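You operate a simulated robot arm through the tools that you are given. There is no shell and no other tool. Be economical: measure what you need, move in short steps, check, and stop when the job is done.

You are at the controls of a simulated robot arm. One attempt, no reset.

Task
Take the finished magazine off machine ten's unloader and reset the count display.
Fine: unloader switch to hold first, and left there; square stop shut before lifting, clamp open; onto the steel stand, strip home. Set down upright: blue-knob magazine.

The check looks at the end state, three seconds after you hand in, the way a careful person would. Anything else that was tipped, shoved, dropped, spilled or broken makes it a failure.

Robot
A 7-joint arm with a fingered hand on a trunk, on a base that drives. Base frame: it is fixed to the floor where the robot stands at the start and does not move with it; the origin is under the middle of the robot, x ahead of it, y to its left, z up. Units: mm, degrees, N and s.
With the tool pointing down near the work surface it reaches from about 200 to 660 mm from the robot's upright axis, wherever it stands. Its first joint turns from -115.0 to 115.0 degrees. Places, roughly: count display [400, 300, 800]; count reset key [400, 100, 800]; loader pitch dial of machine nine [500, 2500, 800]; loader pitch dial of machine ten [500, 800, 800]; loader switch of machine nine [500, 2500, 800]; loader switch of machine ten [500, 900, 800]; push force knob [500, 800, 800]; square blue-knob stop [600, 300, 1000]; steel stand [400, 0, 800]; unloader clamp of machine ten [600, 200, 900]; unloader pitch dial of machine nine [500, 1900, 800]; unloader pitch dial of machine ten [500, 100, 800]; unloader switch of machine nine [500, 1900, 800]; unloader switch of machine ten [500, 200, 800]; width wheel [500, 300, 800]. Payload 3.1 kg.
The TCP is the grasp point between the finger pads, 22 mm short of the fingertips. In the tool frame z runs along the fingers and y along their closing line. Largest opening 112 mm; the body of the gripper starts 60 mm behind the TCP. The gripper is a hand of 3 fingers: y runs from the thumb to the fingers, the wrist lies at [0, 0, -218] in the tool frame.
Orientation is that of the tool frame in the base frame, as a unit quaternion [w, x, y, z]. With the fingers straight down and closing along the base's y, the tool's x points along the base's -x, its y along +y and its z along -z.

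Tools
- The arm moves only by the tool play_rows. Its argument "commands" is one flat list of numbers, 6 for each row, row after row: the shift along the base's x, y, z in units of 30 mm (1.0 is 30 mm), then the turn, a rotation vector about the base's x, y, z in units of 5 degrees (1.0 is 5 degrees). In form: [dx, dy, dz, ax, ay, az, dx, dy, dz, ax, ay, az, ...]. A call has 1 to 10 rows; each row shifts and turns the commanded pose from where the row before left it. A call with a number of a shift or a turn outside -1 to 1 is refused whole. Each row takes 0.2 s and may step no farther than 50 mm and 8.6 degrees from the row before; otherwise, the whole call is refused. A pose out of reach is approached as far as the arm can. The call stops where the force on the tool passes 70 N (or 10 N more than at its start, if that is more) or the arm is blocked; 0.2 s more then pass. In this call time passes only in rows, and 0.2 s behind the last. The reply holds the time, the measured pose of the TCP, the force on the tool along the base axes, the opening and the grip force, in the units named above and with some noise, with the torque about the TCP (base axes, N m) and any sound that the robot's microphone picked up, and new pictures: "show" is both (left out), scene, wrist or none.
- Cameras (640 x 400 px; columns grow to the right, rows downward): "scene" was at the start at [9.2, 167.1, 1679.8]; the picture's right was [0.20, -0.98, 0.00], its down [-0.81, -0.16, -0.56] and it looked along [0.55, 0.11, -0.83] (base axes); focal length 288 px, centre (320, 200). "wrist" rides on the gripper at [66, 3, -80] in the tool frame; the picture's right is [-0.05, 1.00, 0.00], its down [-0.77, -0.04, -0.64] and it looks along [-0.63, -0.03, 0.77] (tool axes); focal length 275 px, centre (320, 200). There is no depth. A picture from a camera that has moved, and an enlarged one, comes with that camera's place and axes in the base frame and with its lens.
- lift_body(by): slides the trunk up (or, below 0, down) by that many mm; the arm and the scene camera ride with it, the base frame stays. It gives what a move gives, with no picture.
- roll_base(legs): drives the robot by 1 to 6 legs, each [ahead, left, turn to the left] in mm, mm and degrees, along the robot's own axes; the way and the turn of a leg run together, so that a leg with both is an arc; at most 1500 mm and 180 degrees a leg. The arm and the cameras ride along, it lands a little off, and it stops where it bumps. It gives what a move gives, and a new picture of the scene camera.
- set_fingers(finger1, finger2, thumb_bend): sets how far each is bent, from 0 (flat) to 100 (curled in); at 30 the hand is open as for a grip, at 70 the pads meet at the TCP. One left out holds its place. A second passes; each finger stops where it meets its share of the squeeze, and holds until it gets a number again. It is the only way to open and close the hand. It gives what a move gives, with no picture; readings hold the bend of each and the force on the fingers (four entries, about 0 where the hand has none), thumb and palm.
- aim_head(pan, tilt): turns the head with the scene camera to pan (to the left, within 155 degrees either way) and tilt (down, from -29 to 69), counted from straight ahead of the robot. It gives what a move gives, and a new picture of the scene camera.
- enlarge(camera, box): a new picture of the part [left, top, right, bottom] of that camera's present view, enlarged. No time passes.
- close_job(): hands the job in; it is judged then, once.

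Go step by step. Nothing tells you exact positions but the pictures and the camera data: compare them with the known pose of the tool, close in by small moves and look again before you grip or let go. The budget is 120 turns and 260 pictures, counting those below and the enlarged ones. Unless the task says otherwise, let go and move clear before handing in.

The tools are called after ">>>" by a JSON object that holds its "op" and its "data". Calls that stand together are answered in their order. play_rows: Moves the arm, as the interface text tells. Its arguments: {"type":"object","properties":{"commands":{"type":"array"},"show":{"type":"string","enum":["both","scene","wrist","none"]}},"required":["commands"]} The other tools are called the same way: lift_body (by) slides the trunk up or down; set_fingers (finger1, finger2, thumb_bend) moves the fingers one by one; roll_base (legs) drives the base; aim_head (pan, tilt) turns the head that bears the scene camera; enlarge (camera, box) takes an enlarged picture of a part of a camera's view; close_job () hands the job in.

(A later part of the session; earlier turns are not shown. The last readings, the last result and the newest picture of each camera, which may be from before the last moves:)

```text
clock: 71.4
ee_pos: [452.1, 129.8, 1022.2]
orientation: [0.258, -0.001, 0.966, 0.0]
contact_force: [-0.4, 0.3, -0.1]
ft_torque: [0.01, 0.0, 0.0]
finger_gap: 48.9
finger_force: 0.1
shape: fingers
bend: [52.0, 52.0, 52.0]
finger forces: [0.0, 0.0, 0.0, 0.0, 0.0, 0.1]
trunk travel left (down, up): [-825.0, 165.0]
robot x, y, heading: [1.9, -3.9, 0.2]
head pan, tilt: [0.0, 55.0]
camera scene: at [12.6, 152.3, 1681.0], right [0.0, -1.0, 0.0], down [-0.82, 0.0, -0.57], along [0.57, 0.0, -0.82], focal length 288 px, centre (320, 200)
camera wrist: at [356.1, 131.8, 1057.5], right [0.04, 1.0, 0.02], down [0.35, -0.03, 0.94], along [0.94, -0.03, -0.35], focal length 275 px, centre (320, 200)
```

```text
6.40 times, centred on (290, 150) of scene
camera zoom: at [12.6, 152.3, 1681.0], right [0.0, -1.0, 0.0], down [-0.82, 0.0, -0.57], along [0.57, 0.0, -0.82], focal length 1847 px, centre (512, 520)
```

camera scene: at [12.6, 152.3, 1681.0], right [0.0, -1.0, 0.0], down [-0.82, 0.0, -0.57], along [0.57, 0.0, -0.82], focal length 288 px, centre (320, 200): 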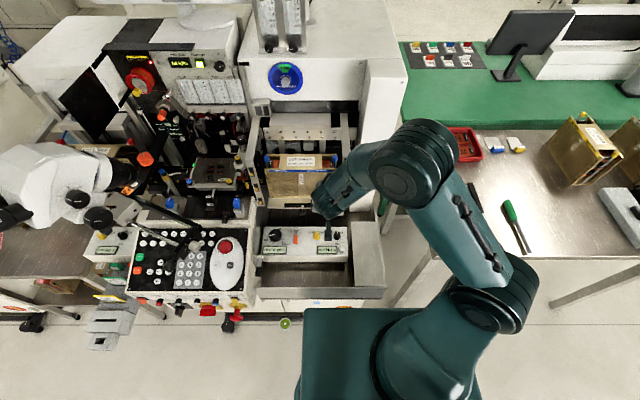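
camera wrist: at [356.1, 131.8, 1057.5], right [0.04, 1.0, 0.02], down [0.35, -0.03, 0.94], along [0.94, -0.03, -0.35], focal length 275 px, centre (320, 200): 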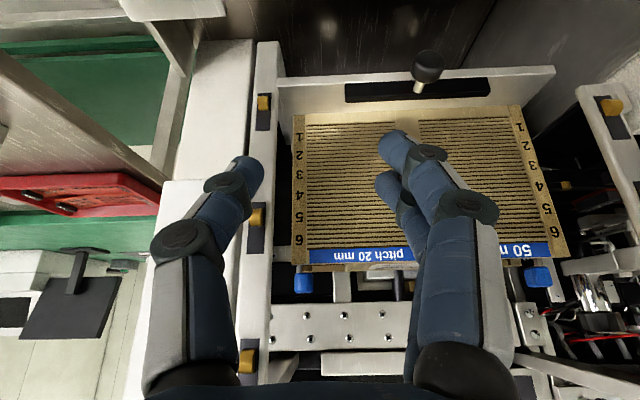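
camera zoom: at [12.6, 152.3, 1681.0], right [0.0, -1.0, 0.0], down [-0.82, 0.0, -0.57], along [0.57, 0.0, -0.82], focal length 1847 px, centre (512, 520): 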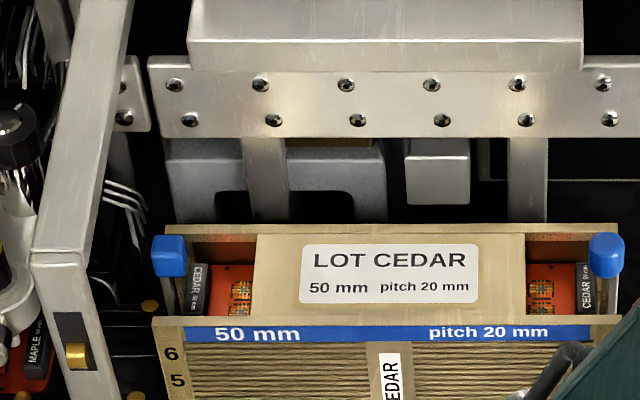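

Stand top is about x 311–543, y -50..41, z 786, so the magazine must lie along x, turned 90°, centred near (427, -4). I'll now bring the hand above the magazine, vertical and yawed +90° (thumb at the rear).

>>> {"op": "play_rows", "data": {"commands": [0, 0, 0.75, 0, 1, 0, 0, 0, 0.75, 0, 1, 0, 0, 0, 0.75, 0, 1, 0, 0, 0, 0.75, 0, 1, 0, 0, 0, 0.75, 0, 1, 0, 0, 0, 0.75, 0, 1, 0, 0.28, 0.15, 0, 0, 0, 1, 0.28, 0.15, 0, 0, 0, 1, 0.28, 0.15, 0, 0, 0, 1, 0.28, 0.15, 0, 0, 0, 1], "show": "none"}}

>>> {"op": "play_rows", "data": {"commands": [0.28, 0.15, 0, 0, 0, 1, 0.28, 0.15, 0, 0, 0, 1, 0.28, 0.15, 0, 0, 0, 1, 0.28, 0.15, 0, 0, 0, 1, 0.28, 0.15, 0, 0, 0, 1, 0.28, 0.15, 0, 0, 0, 1, 0.28, 0.15, 0, 0, 0, 1], "show": "none"}}

>>> {"op": "play_rows", "data": {"commands": [0.3, 0.15, 0, 0, 0, 1, 0.28, 0.15, 0, 0, 0, 1, 0.28, 0.15, 0, 0, 0, 1, 0.28, 0.15, 0, 0, 0, 1, 0.28, 0.15, 0, 0, 0, 1, 0.2, 0.15, 0, 0, 0, 1, 0, 0, 0, 0, 0, 1], "show": "none"}}

>>> {"op": "set_fingers", "data": {"finger1": 40, "finger2": 40, "thumb_bend": 44}}

>>> {"op": "enlarge", "data": {"camera": "wrist", "box": [0, 0, 640, 400]}}

>>> {"op": "enlarge", "data": {"camera": "scene", "box": [240, 90, 400, 190]}}

```text
clock: 73.6
ee_pos: [485.8, 149.6, 1157.1]
orientation: [0.0, -0.174, 0.985, -0.001]
contact_force: [-0.6, -0.5, 0.4]
ft_torque: [-0.01, -0.03, -0.04]
finger_gap: 49.0
finger_force: 0.0
shape: fingers
bend: [52.0, 52.0, 52.0]
finger forces: [0.1, 0.0, 0.1, 0.0, 0.0, 0.0]
trunk travel left (down, up): [-825.0, 165.0]
robot x, y, heading: [-1.8, 2.1, 0.3]
head pan, tilt: [0.0, 55.0]
```

```text
clock: 75.2
ee_pos: [544.3, 181.1, 1158.6]
orientation: [0.0, -0.462, 0.887, 0.0]
contact_force: [-0.5, 0.1, 0.1]
ft_torque: [-0.01, -0.01, -0.02]
finger_gap: 49.0
finger_force: 0.0
shape: fingers
bend: [52.0, 52.0, 52.0]
finger forces: [0.1, 0.1, 0.1, 0.0, 0.1, 0.0]
trunk travel left (down, up): [-825.0, 165.0]
robot x, y, heading: [-0.3, 3.2, -0.3]
head pan, tilt: [0.0, 55.0]
```

```text
clock: 76.8
ee_pos: [591.7, 206.9, 1158.0]
orientation: [0.0, 0.708, -0.706, 0.0]
contact_force: [0.0, 0.3, -0.3]
ft_torque: [0.01, -0.01, 0.03]
finger_gap: 48.7
finger_force: 0.0
shape: fingers
bend: [52.0, 52.0, 52.0]
finger forces: [0.0, 0.1, 0.0, 0.0, 0.0, 0.0]
trunk travel left (down, up): [-825.0, 165.0]
robot x, y, heading: [-1.1, -1.5, 0.1]
head pan, tilt: [0.0, 55.0]
```

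```text
clock: 77.8
ee_pos: [593.0, 208.5, 1157.1]
orientation: [0.0, 0.708, -0.706, 0.001]
contact_force: [-0.2, 0.1, -0.6]
ft_torque: [0.02, 0.0, 0.05]
finger_gap: 77.3
finger_force: 0.1
shape: fingers
bend: [40.0, 40.0, 44.0]
finger forces: [0.0, 0.0, 0.0, 0.1, 0.0, 0.0]
trunk travel left (down, up): [-825.0, 165.0]
robot x, y, heading: [-3.9, -2.1, -0.3]
head pan, tilt: [0.0, 55.0]
```

```text
1.00 times, centred on (320, 200) of wrist (not enlarged: the box is as wide or as high as the picture)
camera zoom: at [589.1, 141.1, 1236.8], right [-1.0, 0.05, 0.0], down [0.03, 0.77, 0.64], along [0.03, 0.64, -0.77], focal length 275 px, centre (320, 200)
```

zoom: 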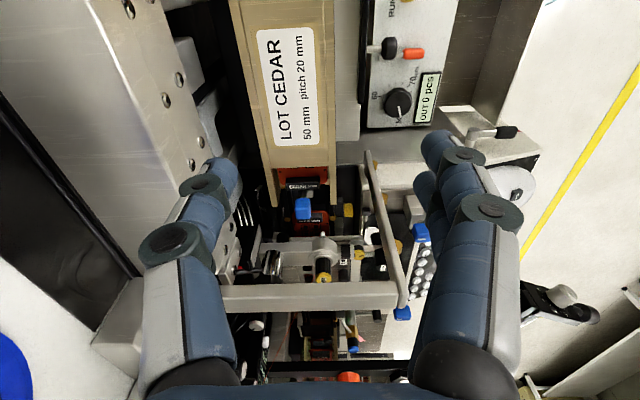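

```text
4.00 times, centred on (320, 140) of scene
camera zoom: at [11.8, 153.3, 1681.0], right [0.0, -1.0, 0.0], down [-0.82, 0.0, -0.57], along [0.57, 0.0, -0.82], focal length 1154 px, centre (320, 440)
```

zoom: 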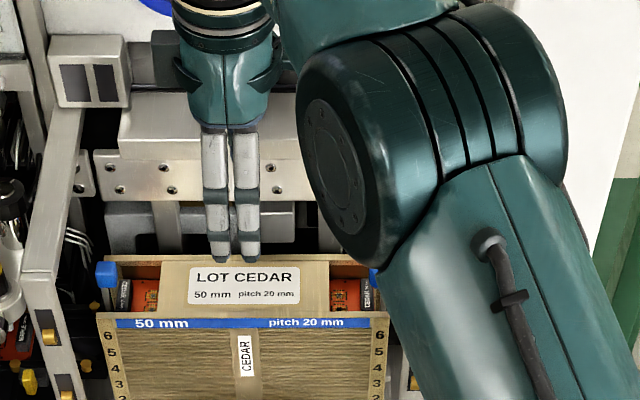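

The magazine is centred at about x 613. I'll shift +21 mm and descend in stages, checking clearance.

>>> {"op": "play_rows", "data": {"commands": [0.35, 0, 0, 0, 0, 0, 0.35, 0, 0, 0, 0, 0, 0, 0, -0.8, 0, 0, 0, 0, 0, -0.8, 0, 0, 0, 0, 0, -0.8, 0, 0, 0, 0, 0, -0.8, 0, 0, 0], "show": "wrist"}}

>>> {"op": "enlarge", "data": {"camera": "scene", "box": [240, 90, 360, 170]}}

```text
clock: 79.2
ee_pos: [613.6, 208.5, 1060.2]
orientation: [0.0, 0.708, -0.706, 0.0]
contact_force: [-0.9, 0.2, -0.2]
ft_torque: [0.01, 0.0, 0.0]
finger_gap: 77.6
finger_force: 0.1
shape: fingers
bend: [40.0, 40.0, 44.0]
finger forces: [0.0, 0.0, 0.0, 0.0, 0.0, 0.0]
trunk travel left (down, up): [-825.0, 165.0]
robot x, y, heading: [-1.7, -4.0, 0.1]
head pan, tilt: [0.0, 55.0]
camera wrist: at [610.3, 142.1, 1140.1], right [-1.0, 0.05, 0.0], down [0.03, 0.77, 0.64], along [0.03, 0.64, -0.77], focal length 275 px, centre (320, 200)
```

wrist: 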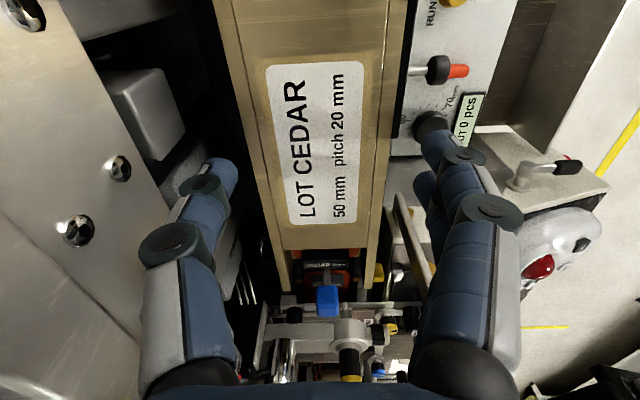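

```text
5.00 times, centred on (300, 130) of scene
camera zoom: at [12.4, 153.3, 1681.0], right [0.0, -1.0, 0.0], down [-0.82, 0.0, -0.57], along [0.57, 0.0, -0.82], focal length 1443 px, centre (420, 550)
```

zoom: 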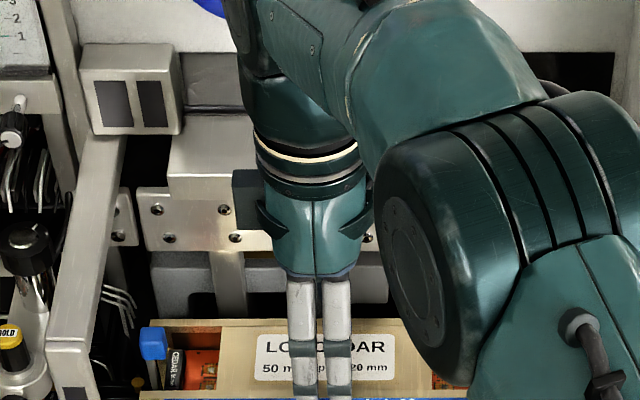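

Well aligned, thumb about 4 mm behind the rear face. Descending to grip height.

>>> {"op": "play_rows", "data": {"commands": [0.07, 0, -0.4, 0, 0, 0, 0, 0, -0.5, 0, 0, 0, 0, 0, -0.5, 0, 0, 0, 0, 0, -0.5, 0, 0, 0, 0, 0, -0.4, 0, 0, 0], "show": "wrist"}}

>>> {"op": "enlarge", "data": {"camera": "scene", "box": [240, 90, 360, 190]}}

```text
clock: 80.4
ee_pos: [615.1, 206.2, 994.7]
orientation: [-0.001, 0.708, -0.707, 0.001]
contact_force: [3.5, 0.1, 7.5]
ft_torque: [0.0, -0.07, 0.0]
finger_gap: 81.9
finger_force: 3.4
shape: fingers
bend: [40.0, 40.0, 43.0]
finger forces: [1.0, 1.0, 0.1, 0.0, 5.8, 0.0]
trunk travel left (down, up): [-825.0, 165.0]
robot x, y, heading: [-0.6, -0.1, -0.1]
head pan, tilt: [0.0, 55.0]
camera wrist: at [611.2, 139.7, 1072.9], right [-1.0, 0.05, 0.0], down [0.03, 0.77, 0.64], along [0.03, 0.64, -0.77], focal length 275 px, centre (320, 200)
```

wrist: 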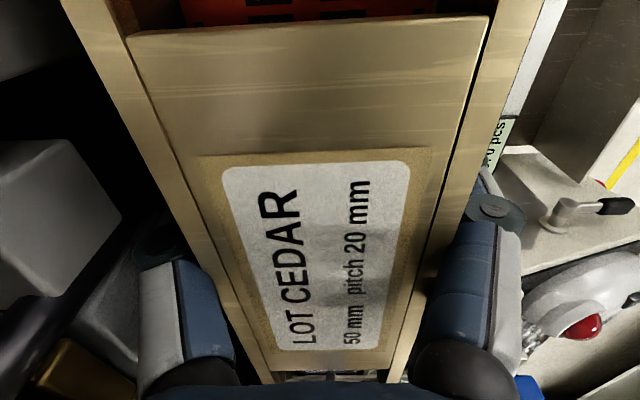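

```text
4.00 times, centred on (300, 140) of scene
camera zoom: at [10.8, 152.8, 1681.2], right [0.0, -1.0, 0.0], down [-0.82, 0.0, -0.57], along [0.57, 0.0, -0.82], focal length 1154 px, centre (400, 440)
```

zoom: 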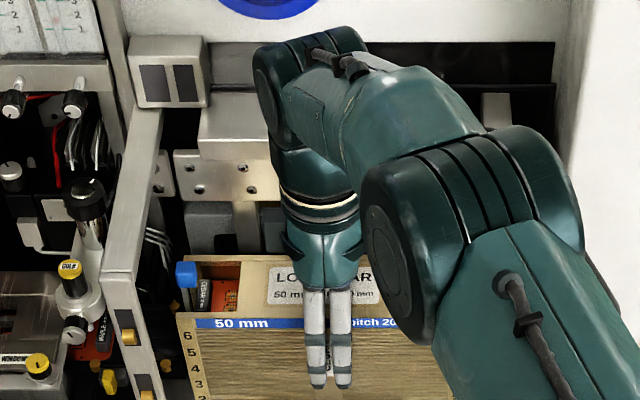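

The fingers straddle the body at good height. Closing now.

>>> {"op": "set_fingers", "data": {"finger1": 56, "finger2": 56, "thumb_bend": 56}}

>>> {"op": "enlarge", "data": {"camera": "wrist", "box": [0, 0, 640, 400]}}

```text
clock: 81.4
ee_pos: [614.1, 207.0, 992.9]
orientation: [0.0, 0.708, -0.706, 0.0]
contact_force: [5.5, 0.3, 11.1]
ft_torque: [-0.03, 0.07, -0.08]
finger_gap: 69.6
finger_force: 21.3
shape: fingers
bend: [51.0, 51.0, 49.0]
finger forces: [10.1, 10.0, 0.0, 0.1, 22.8, 0.0]
trunk travel left (down, up): [-825.0, 165.0]
robot x, y, heading: [-2.7, 0.4, 0.2]
head pan, tilt: [0.0, 55.0]
```

```text
1.00 times, centred on (320, 200) of wrist (not enlarged: the box is as wide or as high as the picture)
camera zoom: at [611.0, 139.8, 1072.5], right [-1.0, 0.05, 0.0], down [0.03, 0.77, 0.64], along [0.03, 0.64, -0.77], focal length 275 px, centre (320, 200)
```

zoom: 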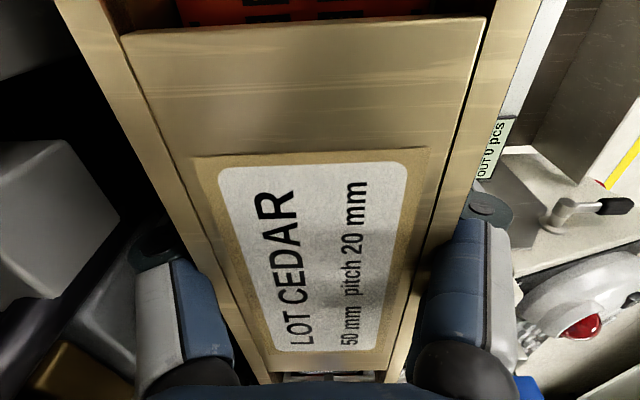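

Firm contact on both sides (about 21 N). I'll squeeze a bit more, then lift a little as a test.

>>> {"op": "set_fingers", "data": {"finger1": 70, "finger2": 70, "thumb_bend": 70}}

>>> {"op": "play_rows", "data": {"commands": [0, 0, 0.2, 0, 0, 0, 0, 0, 0.3, 0, 0, 0], "show": "none"}}

>>> {"op": "enlarge", "data": {"camera": "scene", "box": [240, 110, 380, 220]}}

```text
clock: 82.4
ee_pos: [615.1, 207.4, 991.6]
orientation: [0.0, -0.707, 0.707, 0.0]
contact_force: [5.0, 0.5, 8.6]
ft_torque: [-0.01, 0.53, -0.02]
finger_gap: 68.0
finger_force: 39.8
shape: fingers
bend: [54.0, 54.0, 55.0]
finger forces: [19.6, 19.6, 0.0, 0.0, 40.3, 0.0]
trunk travel left (down, up): [-825.0, 165.0]
robot x, y, heading: [-1.1, -4.1, -0.0]
head pan, tilt: [0.0, 55.0]
```

```text
clock: 83.0
ee_pos: [617.8, 206.6, 1003.9]
orientation: [0.002, 0.707, -0.707, -0.001]
contact_force: [3.7, -1.3, -28.9]
ft_torque: [0.0, 0.66, 0.09]
finger_gap: 69.3
finger_force: 26.9
shape: fingers
bend: [49.0, 49.0, 56.0]
finger forces: [12.2, 12.2, 0.0, 0.1, 28.9, 0.0]
trunk travel left (down, up): [-825.0, 165.0]
robot x, y, heading: [-0.1, -0.7, 0.0]
head pan, tilt: [0.0, 55.0]
```

```text
3.64 times, centred on (310, 165) of scene
camera zoom: at [16.9, 154.1, 1680.3], right [0.0, -1.0, 0.0], down [-0.82, 0.0, -0.57], along [0.57, 0.0, -0.82], focal length 1049 px, centre (356, 327)
```

zoom: 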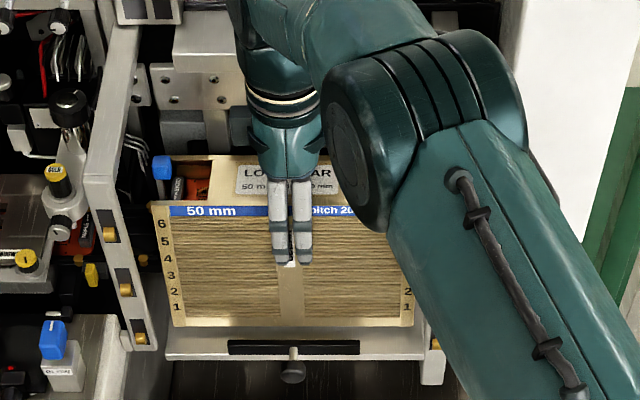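

It's taking the weight (~29 N) but grip force dropped to 27 N. I'll squeeze harder before going on.

>>> {"op": "set_fingers", "data": {"finger1": 90, "finger2": 90, "thumb_bend": 85}}

>>> {"op": "enlarge", "data": {"camera": "scene", "box": [250, 150, 360, 220]}}

>>> {"op": "enlarge", "data": {"camera": "wrist", "box": [0, 0, 640, 400]}}

```text
clock: 84.0
ee_pos: [619.2, 207.6, 1004.3]
orientation: [-0.001, -0.707, 0.707, 0.002]
contact_force: [9.2, -1.9, -19.8]
ft_torque: [-0.07, 0.03, 0.05]
finger_gap: 69.0
finger_force: 27.0
shape: fingers
bend: [45.0, 45.0, 55.0]
finger forces: [10.7, 10.6, 0.0, 0.0, 32.6, 0.0]
trunk travel left (down, up): [-825.0, 165.0]
robot x, y, heading: [-1.3, -1.5, 0.1]
head pan, tilt: [0.0, 55.0]
```

```text
5.71 times, centred on (305, 185) of scene
camera zoom: at [19.0, 154.0, 1680.8], right [0.0, -1.0, 0.0], down [-0.82, 0.0, -0.57], along [0.57, 0.0, -0.82], focal length 1649 px, centre (406, 286)
```

zoom: 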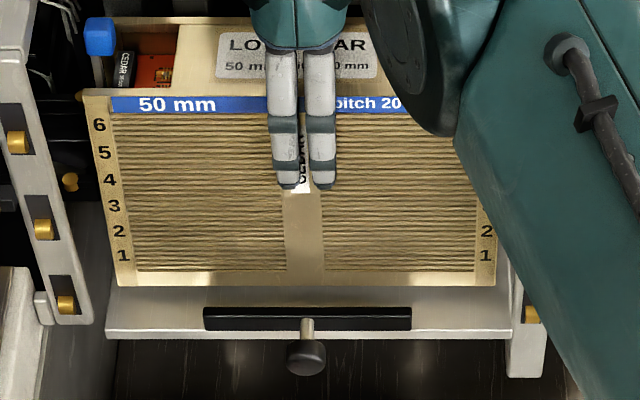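

```text
1.00 times, centred on (320, 200) of wrist (not enlarged: the box is as wide or as high as the picture)
camera zoom: at [616.0, 140.3, 1084.0], right [-1.0, 0.05, 0.0], down [0.04, 0.77, 0.64], along [0.03, 0.64, -0.77], focal length 275 px, centre (320, 200)
```

zoom: 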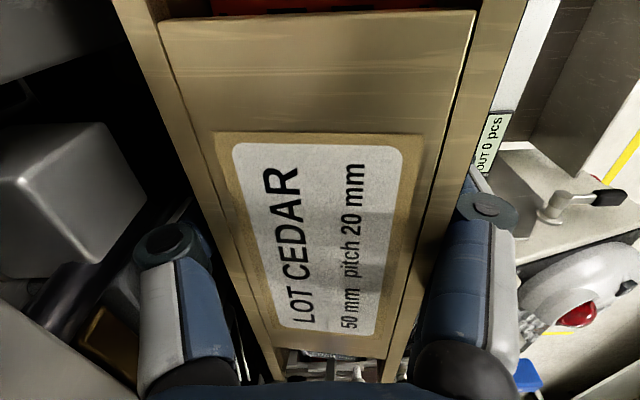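

The grip has gone asymmetric (fingers 45, thumb 55), suggesting a slight tilt. I'll set it back down on the shelf, recentre and re-grip.

>>> {"op": "play_rows", "data": {"commands": [0, 0, -0.2, 0, 0, 0, 0, 0, -0.2, 0, 0, 0], "show": "none"}}

>>> {"op": "set_fingers", "data": {"finger1": 44, "finger2": 44, "thumb_bend": 44}}

>>> {"op": "enlarge", "data": {"camera": "scene", "box": [250, 120, 360, 220]}}

>>> {"op": "enlarge", "data": {"camera": "wrist", "box": [0, 0, 640, 400]}}

```text
clock: 84.6
ee_pos: [616.6, 206.2, 998.8]
orientation: [-0.006, 0.708, -0.706, 0.003]
contact_force: [12.4, -1.7, 22.3]
ft_torque: [-0.06, -1.53, -0.02]
finger_gap: 68.0
finger_force: 26.9
shape: fingers
bend: [47.0, 47.0, 56.0]
finger forces: [10.2, 10.0, 0.0, 0.1, 34.4, 0.0]
trunk travel left (down, up): [-825.0, 165.0]
robot x, y, heading: [1.4, 0.1, -0.0]
head pan, tilt: [0.0, 55.0]
```

```text
clock: 85.6
ee_pos: [615.5, 207.9, 996.8]
orientation: [0.0, 0.708, -0.706, 0.0]
contact_force: [0.7, -0.7, 3.0]
ft_torque: [0.0, 0.02, -0.03]
finger_gap: 77.3
finger_force: 3.4
shape: fingers
bend: [44.0, 44.0, 43.0]
finger forces: [2.1, 2.1, 0.1, 0.1, 3.4, 0.0]
trunk travel left (down, up): [-825.0, 165.0]
robot x, y, heading: [-1.3, 2.0, 0.0]
head pan, tilt: [0.0, 55.0]
```

```text
4.00 times, centred on (305, 170) of scene
camera zoom: at [11.2, 153.0, 1681.0], right [0.0, -1.0, 0.0], down [-0.82, 0.0, -0.57], along [0.57, 0.0, -0.82], focal length 1154 px, centre (380, 320)
```

zoom: 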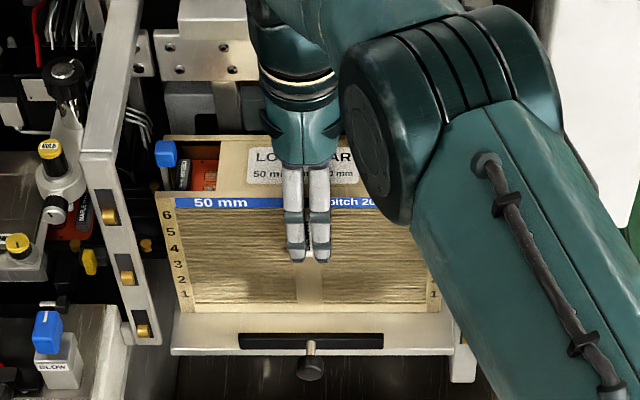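

```text
1.00 times, centred on (320, 200) of wrist (not enlarged: the box is as wide or as high as the picture)
camera zoom: at [611.5, 140.6, 1074.9], right [-1.0, 0.05, 0.0], down [0.03, 0.77, 0.64], along [0.03, 0.64, -0.77], focal length 275 px, centre (320, 200)
```

zoom: 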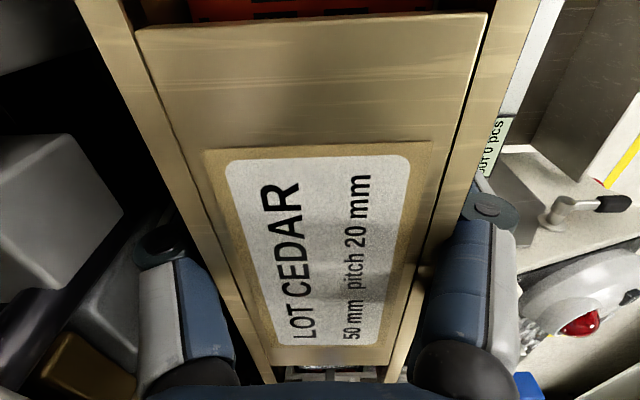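

The magazine is seated upright and the hand is centred (depth is ~69 mm). I'll re-grip evenly and lift with the trunk, which moves straight up.

>>> {"op": "set_fingers", "data": {"finger1": 75, "finger2": 75, "thumb_bend": 72}}

>>> {"op": "lift_body", "data": {"by": 12}}

>>> {"op": "enlarge", "data": {"camera": "scene", "box": [250, 120, 360, 220]}}

>>> {"op": "enlarge", "data": {"camera": "wrist", "box": [0, 0, 640, 400]}}

```text
clock: 86.6
ee_pos: [616.1, 207.1, 994.1]
orientation: [0.001, 0.709, -0.705, -0.001]
contact_force: [1.1, -0.4, -4.6]
ft_torque: [-0.01, 0.15, 0.02]
finger_gap: 67.9
finger_force: 38.7
shape: fingers
bend: [52.0, 52.0, 56.0]
finger forces: [19.9, 19.8, 0.0, 0.1, 38.7, 0.0]
trunk travel left (down, up): [-825.0, 165.0]
robot x, y, heading: [2.0, 0.2, -0.1]
head pan, tilt: [0.0, 55.0]
```

```text
clock: 87.2
ee_pos: [618.4, 207.4, 1004.7]
orientation: [0.004, 0.707, -0.707, -0.001]
contact_force: [-0.7, -2.2, -25.7]
ft_torque: [-0.01, 0.52, 0.01]
finger_gap: 68.9
finger_force: 26.6
shape: fingers
bend: [48.0, 48.0, 56.0]
finger forces: [13.7, 13.7, 0.0, 0.0, 27.0, 0.0]
trunk travel left (down, up): [-837.0, 153.0]
robot x, y, heading: [-0.1, -0.5, -0.2]
head pan, tilt: [0.0, 55.0]
```

```text
4.00 times, centred on (305, 170) of scene
camera zoom: at [18.0, 155.0, 1692.6], right [0.0, -1.0, 0.0], down [-0.82, 0.0, -0.57], along [0.57, 0.0, -0.82], focal length 1154 px, centre (380, 320)
```

zoom: 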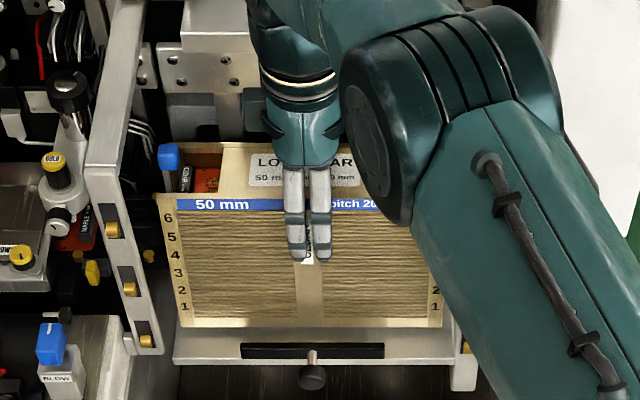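

```text
1.00 times, centred on (320, 200) of wrist (not enlarged: the box is as wide or as high as the picture)
camera zoom: at [615.3, 141.1, 1083.3], right [-1.0, 0.05, 0.01], down [0.04, 0.77, 0.63], along [0.02, 0.63, -0.77], focal length 275 px, centre (320, 200)
```

zoom: 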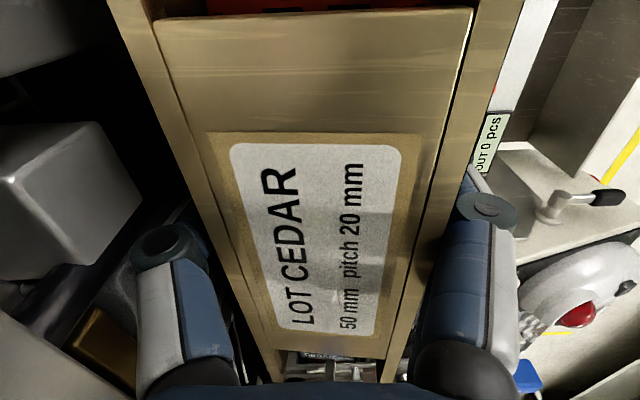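

It is lifted (about 27 N) with a slight pendulum tilt. I'll lift a bit more and watch for slip.

>>> {"op": "lift_body", "data": {"by": 18}}

>>> {"op": "enlarge", "data": {"camera": "wrist", "box": [0, 0, 640, 400]}}

>>> {"op": "enlarge", "data": {"camera": "scene", "box": [250, 120, 360, 220]}}

```text
clock: 87.8
ee_pos: [616.5, 206.7, 1025.6]
orientation: [-0.001, 0.707, -0.707, 0.001]
contact_force: [0.1, 0.3, -6.0]
ft_torque: [-0.02, -0.06, -0.01]
finger_gap: 61.4
finger_force: 24.3
shape: fingers
bend: [47.0, 47.0, 63.0]
finger forces: [12.2, 12.0, 0.1, 0.0, 25.2, 0.0]
trunk travel left (down, up): [-855.0, 135.0]
robot x, y, heading: [-1.0, 1.4, 0.0]
head pan, tilt: [0.0, 55.0]
```

```text
1.00 times, centred on (320, 200) of wrist (not enlarged: the box is as wide or as high as the picture)
camera zoom: at [613.4, 141.5, 1105.0], right [-1.0, 0.05, 0.0], down [0.03, 0.77, 0.64], along [0.03, 0.64, -0.77], focal length 275 px, centre (320, 200)
```

zoom: 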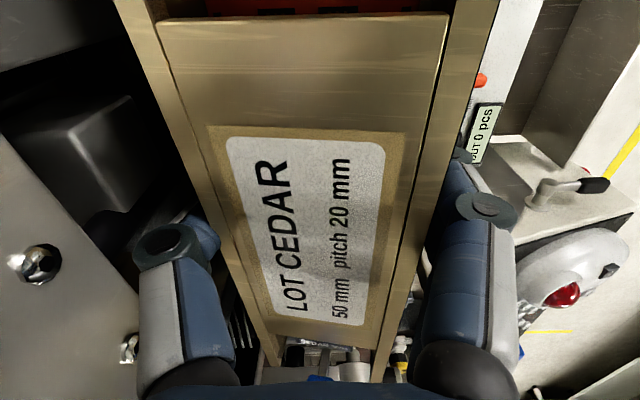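

```text
4.00 times, centred on (305, 170) of scene
camera zoom: at [13.4, 154.0, 1711.2], right [0.0, -1.0, 0.0], down [-0.82, 0.0, -0.57], along [0.57, 0.0, -0.82], focal length 1154 px, centre (380, 320)
```

zoom: 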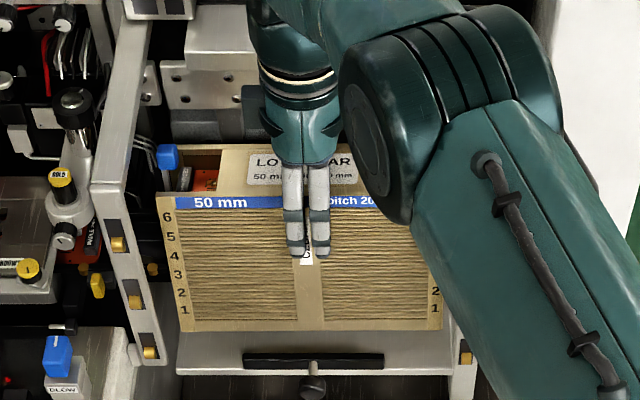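

Now only ~6 N load: it's free, tilted about 4–5° (bottom toward robot), held steadily. I'll raise it further, then bring it straight out forward between the posts (corridor centre y about 212).

>>> {"op": "lift_body", "data": {"by": 45}}

>>> {"op": "enlarge", "data": {"camera": "scene", "box": [240, 120, 380, 240]}}

>>> {"op": "enlarge", "data": {"camera": "wrist", "box": [0, 0, 640, 400]}}

```text
clock: 88.7
ee_pos: [615.9, 206.9, 1069.0]
orientation: [0.001, 0.708, -0.706, 0.0]
contact_force: [0.0, 0.0, -6.3]
ft_torque: [-0.04, -0.07, -0.02]
finger_gap: 61.5
finger_force: 25.1
shape: fingers
bend: [47.0, 47.0, 63.0]
finger forces: [12.4, 12.0, 0.0, 0.0, 26.1, 0.0]
trunk travel left (down, up): [-900.0, 90.0]
robot x, y, heading: [-0.9, -0.5, -0.1]
head pan, tilt: [0.0, 55.0]
```

```text
3.33 times, centred on (310, 180) of scene
camera zoom: at [12.9, 153.9, 1755.9], right [0.0, -1.0, 0.0], down [-0.82, 0.0, -0.57], along [0.57, 0.0, -0.82], focal length 962 px, centre (353, 267)
```

zoom: 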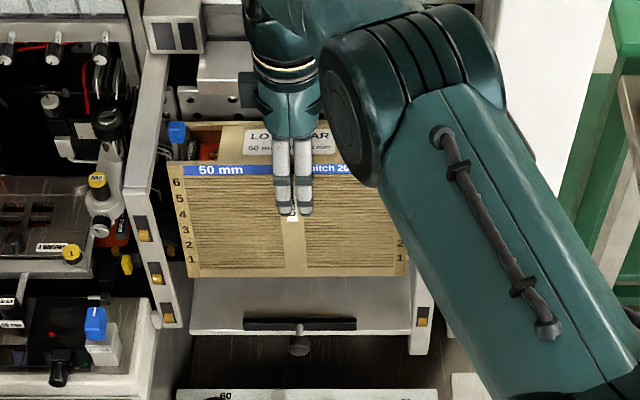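

```text
1.00 times, centred on (320, 200) of wrist (not enlarged: the box is as wide or as high as the picture)
camera zoom: at [612.7, 141.0, 1149.4], right [-1.0, 0.05, 0.0], down [0.04, 0.77, 0.64], along [0.03, 0.64, -0.77], focal length 275 px, centre (320, 200)
```

zoom: 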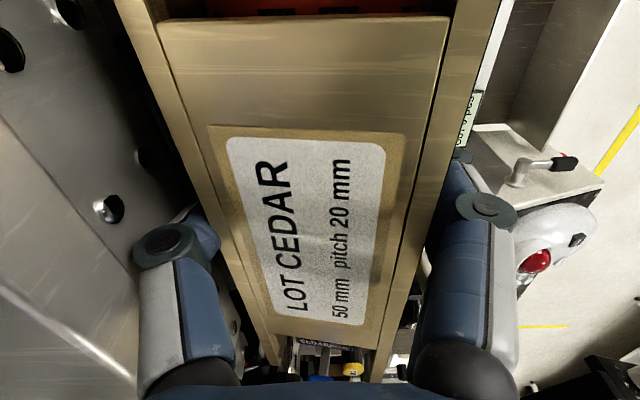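

The magazine hangs stably clear of the shelf. Moving it out forward with a 3 mm y correction.

>>> {"op": "play_rows", "data": {"commands": [-0.3, 0.1, 0, 0, 0, 0, -0.5, 0, 0, 0, 0, 0, -0.5, 0, 0, 0, 0, 0, -0.5, 0, 0, 0, 0, 0], "show": "scene"}}

>>> {"op": "enlarge", "data": {"camera": "scene", "box": [240, 120, 400, 260]}}

```text
clock: 89.7
ee_pos: [563.0, 209.9, 1071.0]
orientation: [0.0, 0.707, -0.707, 0.0]
contact_force: [-0.3, 0.1, -6.2]
ft_torque: [-0.05, -0.06, -0.01]
finger_gap: 61.3
finger_force: 24.2
shape: fingers
bend: [47.0, 47.0, 63.0]
finger forces: [12.2, 11.7, 0.0, 0.0, 24.7, 0.0]
trunk travel left (down, up): [-900.0, 90.0]
robot x, y, heading: [-0.4, -2.5, 0.1]
head pan, tilt: [0.0, 55.0]
camera scene: at [12.1, 153.6, 1755.9], right [0.0, -1.0, 0.0], down [-0.82, 0.0, -0.57], along [0.57, 0.0, -0.82], focal length 288 px, centre (320, 200)
```

scene: 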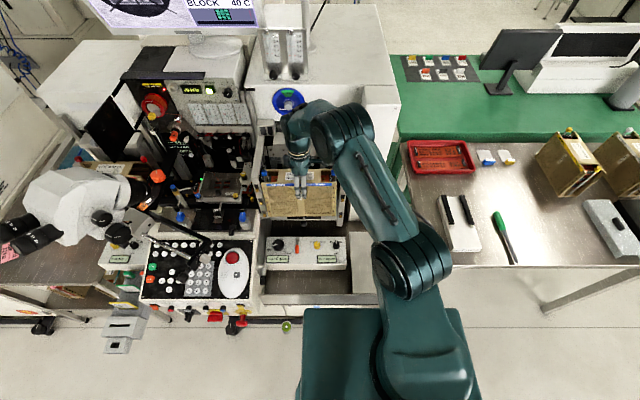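

```text
2.86 times, centred on (320, 190) of scene
camera zoom: at [12.1, 153.6, 1755.9], right [0.0, -1.0, 0.0], down [-0.82, 0.0, -0.57], along [0.57, 0.0, -0.82], focal length 824 px, centre (320, 229)
```

zoom: 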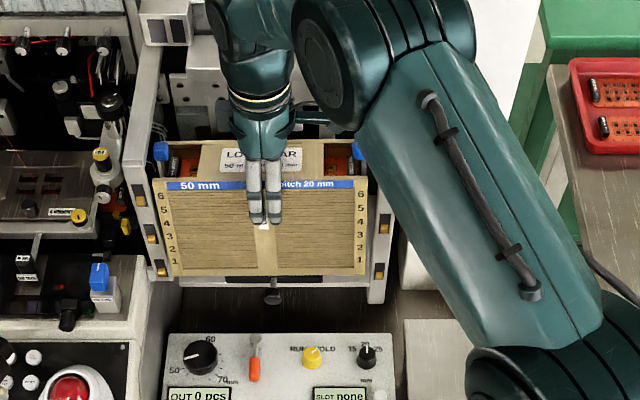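

Centred in the corridor with small margins both sides, no contact force. Continuing out.

>>> {"op": "play_rows", "data": {"commands": [-0.5, 0, 0, 0, 0, 0, -0.5, 0, 0, 0, 0, 0, -0.5, 0, 0, 0, 0, 0, -0.6, 0, 0, 0, 0, 0, -0.7, 0, 0, 0, 0, 0, -0.7, 0, 0, 0, 0, 0, -0.7, 0, 0, 0, 0, 0], "show": "scene"}}

>>> {"op": "enlarge", "data": {"camera": "scene", "box": [240, 120, 400, 300]}}

```text
clock: 91.3
ee_pos: [434.1, 208.4, 1070.8]
orientation: [-0.001, 0.707, -0.707, 0.0]
contact_force: [-0.5, -1.0, -5.7]
ft_torque: [-0.03, -0.05, 0.03]
finger_gap: 61.1
finger_force: 24.1
shape: fingers
bend: [47.0, 47.0, 63.0]
finger forces: [11.8, 11.6, 0.0, 0.1, 24.3, 0.1]
trunk travel left (down, up): [-900.0, 90.0]
robot x, y, heading: [1.4, 0.5, -0.0]
head pan, tilt: [0.0, 55.0]
camera scene: at [11.5, 153.7, 1755.9], right [0.0, -1.0, 0.0], down [-0.82, 0.0, -0.57], along [0.57, 0.0, -0.82], focal length 288 px, centre (320, 200)
```

scene: 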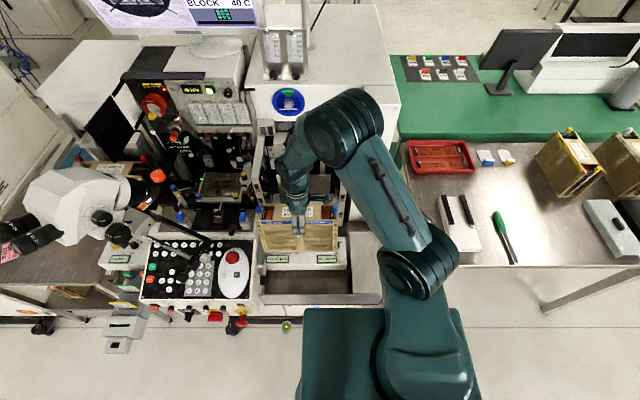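

```text
2.22 times, centred on (320, 210) of scene
camera zoom: at [11.5, 153.7, 1755.9], right [0.0, -1.0, 0.0], down [-0.82, 0.0, -0.57], along [0.57, 0.0, -0.82], focal length 641 px, centre (320, 178)
```

zoom: 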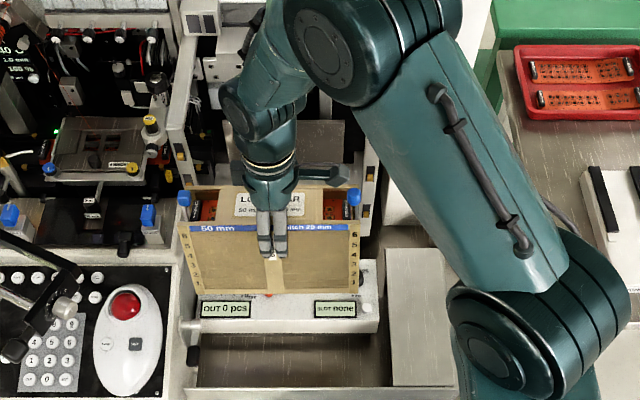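

It's out clear. I'll shift away from the posts, then rotate -90° while moving over toward the stand.

>>> {"op": "play_rows", "data": {"commands": [-0.4, -0.8, 0, 0, 0, 0, -0.4, -0.8, 0, 0, 0, 0, 0, -0.8, 0, 0, 0, -1, 0, -0.6, 0, 0, 0, -1, 0, -0.5, 0, 0, 0, -1, 0, -0.5, 0, 0, 0, -1, 0, -0.4, 0, 0, 0, -1, 0, -0.4, 0, 0, 0, -1, 0, -0.4, 0, 0, 0, -1, 0, -0.3, 0, 0, 0, -1], "show": "scene"}}

>>> {"op": "play_rows", "data": {"commands": [0, -0.3, 0, 0, 0, -1, 0, -0.3, 0, 0, 0, -1, 0, -0.3, 0, 0, 0, -1, 0, -0.3, 0, 0, 0, -1, 0, -0.2, 0, 0, 0, -1, 0, -0.2, 0, 0, 0, -1, 0.1, -0.2, 0, 0, 0, -1, 0.1, -0.2, 0, 0, 0, -1, 0.2, 0, 0, 0, 0, -1, 0.2, 0, 0, 0, 0, -1]}}

>>> {"op": "enlarge", "data": {"camera": "scene", "box": [280, 160, 440, 340]}}

```text
clock: 93.5
ee_pos: [412.2, 46.4, 1069.4]
orientation: [-0.001, -0.423, 0.906, 0.0]
contact_force: [-0.5, 0.0, -6.2]
ft_torque: [-0.08, -0.01, 0.0]
finger_gap: 61.2
finger_force: 23.5
shape: fingers
bend: [47.0, 47.0, 63.0]
finger forces: [11.7, 11.5, 0.1, 0.0, 24.0, 0.1]
trunk travel left (down, up): [-900.0, 90.0]
robot x, y, heading: [1.6, -1.0, -0.2]
head pan, tilt: [0.0, 55.0]
camera scene: at [12.7, 153.1, 1756.0], right [0.0, -1.0, 0.0], down [-0.82, 0.0, -0.57], along [0.57, 0.0, -0.82], focal length 288 px, centre (320, 200)
```

scene: 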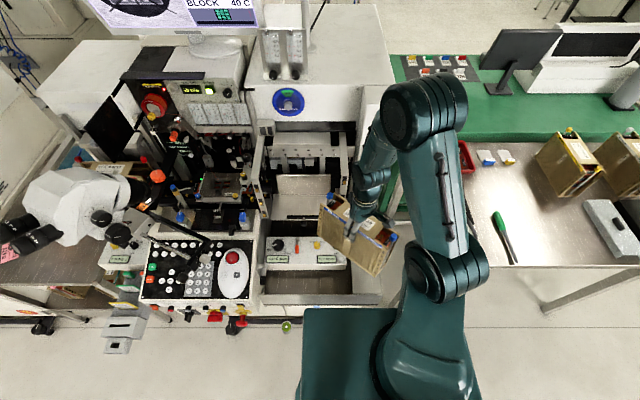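

```text
clock: 95.7
ee_pos: [431.1, -13.6, 1071.0]
orientation: [0.0, 0.0, 1.0, -0.001]
contact_force: [0.4, 0.0, -5.9]
ft_torque: [-0.01, -0.01, 0.01]
finger_gap: 61.1
finger_force: 23.2
shape: fingers
bend: [47.0, 47.0, 63.0]
finger forces: [11.4, 11.5, 0.0, 0.0, 23.9, 0.0]
trunk travel left (down, up): [-900.0, 90.0]
robot x, y, heading: [-2.3, 0.1, 0.1]
head pan, tilt: [0.0, 55.0]
camera scene: at [13.1, 153.3, 1755.9], right [0.0, -1.0, 0.0], down [-0.82, 0.0, -0.57], along [0.57, 0.0, -0.82], focal length 288 px, centre (320, 200)
camera wrist: at [364.3, -11.6, 1150.3], right [0.05, 1.0, 0.0], down [0.77, -0.04, 0.64], along [0.63, -0.03, -0.77], focal length 275 px, centre (320, 200)
```

scene: 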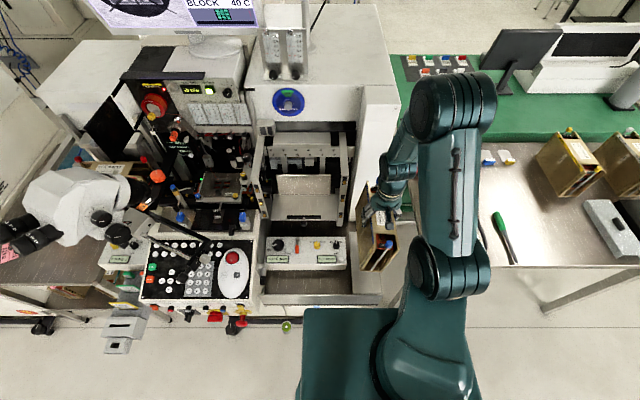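
wrist: 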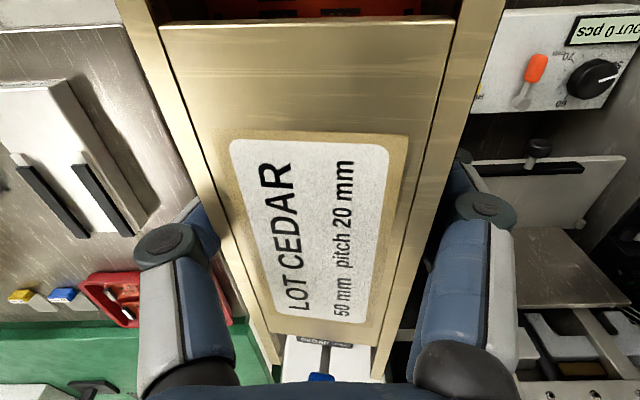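

```text
2.22 times, centred on (360, 250) of scene
camera zoom: at [13.1, 153.3, 1755.9], right [0.0, -1.0, 0.0], down [-0.82, 0.0, -0.57], along [0.57, 0.0, -0.82], focal length 641 px, centre (231, 89)
```

zoom: 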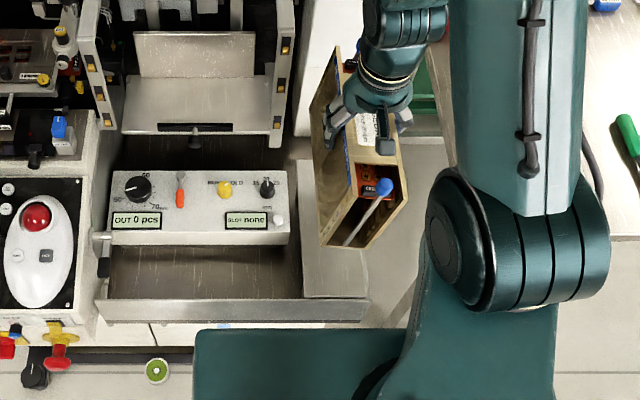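

The magazine is over the stand, aligned along x, with a small tilt about x. I'll zoom to measure it before correcting.

>>> {"op": "enlarge", "data": {"camera": "scene", "box": [350, 170, 410, 290]}}

>>> {"op": "enlarge", "data": {"camera": "scene", "box": [360, 220, 400, 290]}}

```text
3.33 times, centred on (380, 230) of scene
camera zoom: at [13.1, 153.3, 1755.9], right [0.0, -1.0, 0.0], down [-0.82, 0.0, -0.57], along [0.57, 0.0, -0.82], focal length 962 px, centre (120, 100)
```

zoom: 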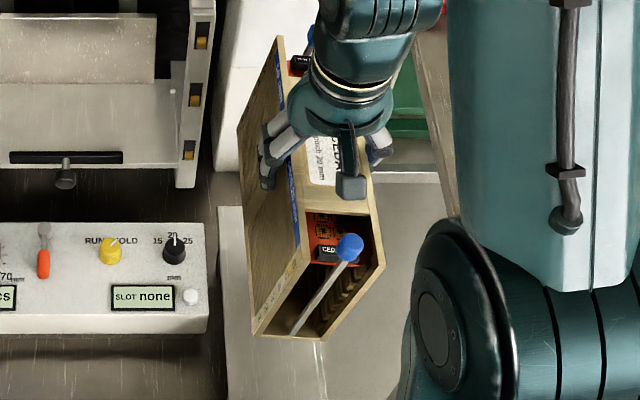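

```text
5.71 times, centred on (380, 255) of scene
camera zoom: at [13.1, 153.3, 1755.9], right [0.0, -1.0, 0.0], down [-0.82, 0.0, -0.57], along [0.57, 0.0, -0.82], focal length 1649 px, centre (-23, -114)
```

zoom: 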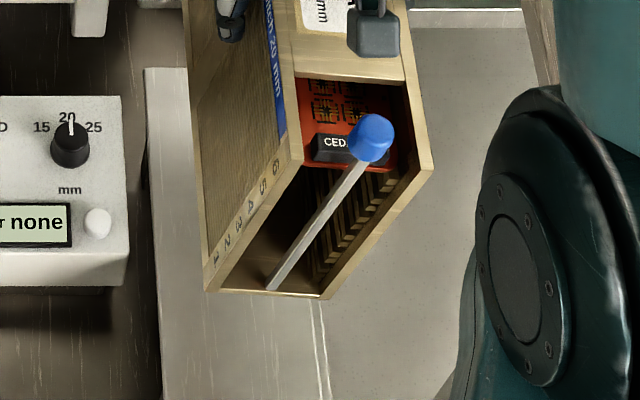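

Measured tilt is about 9°. I'll counter-rotate the hand, centre over the stand, and lower most of the way.

>>> {"op": "play_rows", "data": {"commands": [-0.1, 0.15, 0, -0.9, 0, 0, -0.1, 0.15, 0, -0.9, 0, 0, 0, 0, -0.6, 0, 0, 0, 0, 0, -0.6, 0, 0, 0, 0, 0, -0.6, 0, 0, 0, 0, 0, -0.6, 0, 0, 0, 0, 0, -0.6, 0, 0, 0], "show": "scene"}}

>>> {"op": "enlarge", "data": {"camera": "scene", "box": [340, 210, 400, 310]}}

```text
clock: 97.3
ee_pos: [422.1, -5.0, 980.7]
orientation: [0.0, 0.0, 0.997, -0.079]
contact_force: [0.7, 0.3, -5.4]
ft_torque: [-0.01, -0.02, -0.01]
finger_gap: 61.2
finger_force: 23.6
shape: fingers
bend: [47.0, 47.0, 63.0]
finger forces: [12.0, 11.9, 0.1, 0.1, 23.8, 0.1]
trunk travel left (down, up): [-900.0, 90.0]
robot x, y, heading: [0.9, 3.7, 0.0]
head pan, tilt: [0.0, 55.0]
camera scene: at [12.9, 153.1, 1756.0], right [0.0, -1.0, 0.0], down [-0.82, 0.0, -0.57], along [0.57, 0.0, -0.82], focal length 288 px, centre (320, 200)
```

scene: 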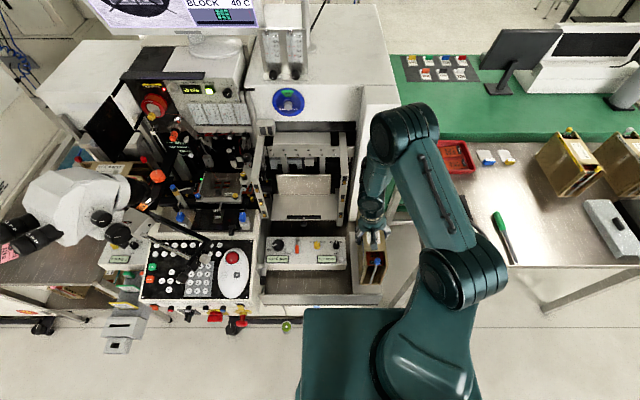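

```text
4.00 times, centred on (370, 260) of scene
camera zoom: at [12.9, 153.1, 1756.0], right [0.0, -1.0, 0.0], down [-0.82, 0.0, -0.57], along [0.57, 0.0, -0.82], focal length 1154 px, centre (120, -40)
```

zoom: 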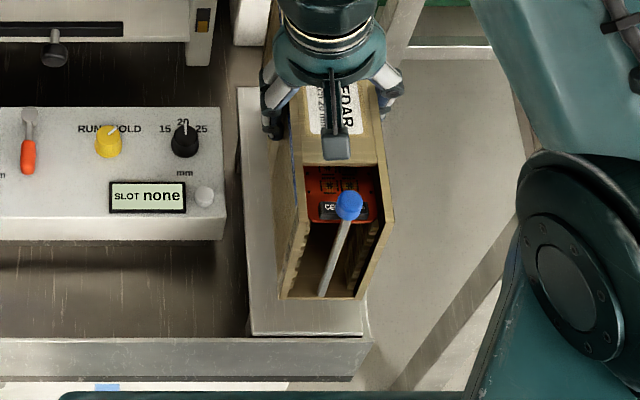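

>>> {"op": "enlarge", "data": {"camera": "scene", "box": [355, 245, 390, 300]}}

>>> {"op": "enlarge", "data": {"camera": "wrist", "box": [0, 0, 640, 400]}}

```text
7.27 times, centred on (372, 272) of scene
camera zoom: at [12.9, 153.1, 1756.0], right [0.0, -1.0, 0.0], down [-0.82, 0.0, -0.57], along [0.57, 0.0, -0.82], focal length 2098 px, centre (-62, -327)
```

zoom: 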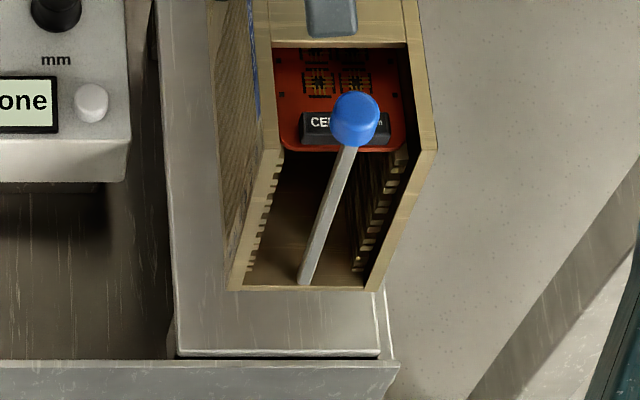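

```text
1.00 times, centred on (320, 200) of wrist (not enlarged: the box is as wide or as high as the picture)
camera zoom: at [356.6, 9.6, 1059.1], right [0.05, 0.99, -0.16], down [0.77, 0.06, 0.63], along [0.64, -0.15, -0.76], focal length 275 px, centre (320, 200)
```

zoom: 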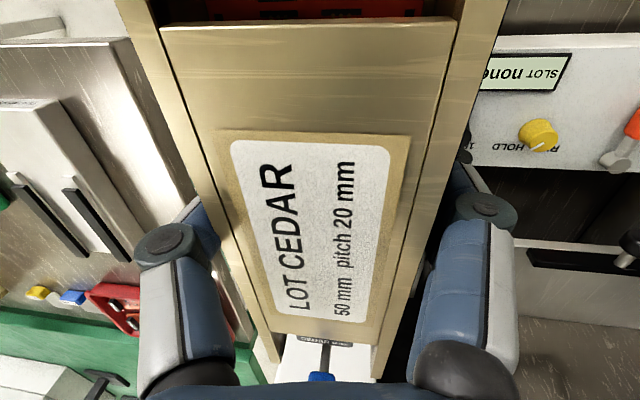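

Now near upright, bottom spans x 317–533, y -38..27, centred over the stand (312–543, -51..43). Lowering slowly, watching for contact.

>>> {"op": "play_rows", "data": {"commands": [0.07, 0, -0.5, 0, 0, 0, 0, 0, -0.5, 0, 0, 0, 0, 0, -0.5, 0, 0, 0, 0, 0, -0.4, 0, 0, 0], "show": "none"}}

>>> {"op": "enlarge", "data": {"camera": "scene", "box": [350, 245, 390, 305]}}

```text
clock: 98.3
ee_pos: [425.7, -6.0, 926.9]
orientation: [0.004, -0.001, 0.997, -0.078]
contact_force: [5.9, -2.2, 22.8]
ft_torque: [0.2, -0.11, 0.04]
finger_gap: 61.4
finger_force: 27.3
shape: fingers
bend: [50.0, 50.0, 63.0]
finger forces: [12.5, 13.2, 0.0, 0.0, 28.1, 0.0]
trunk travel left (down, up): [-900.0, 90.0]
robot x, y, heading: [1.1, -3.4, 0.1]
head pan, tilt: [0.0, 55.0]
```

```text
6.67 times, centred on (370, 275) of scene
camera zoom: at [7.9, 151.7, 1756.8], right [0.0, -1.0, 0.0], down [-0.82, 0.0, -0.58], along [0.58, 0.0, -0.82], focal length 1924 px, centre (-13, -300)
```

zoom: 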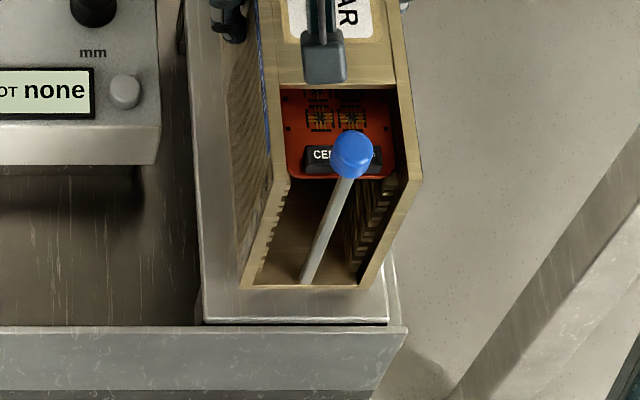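

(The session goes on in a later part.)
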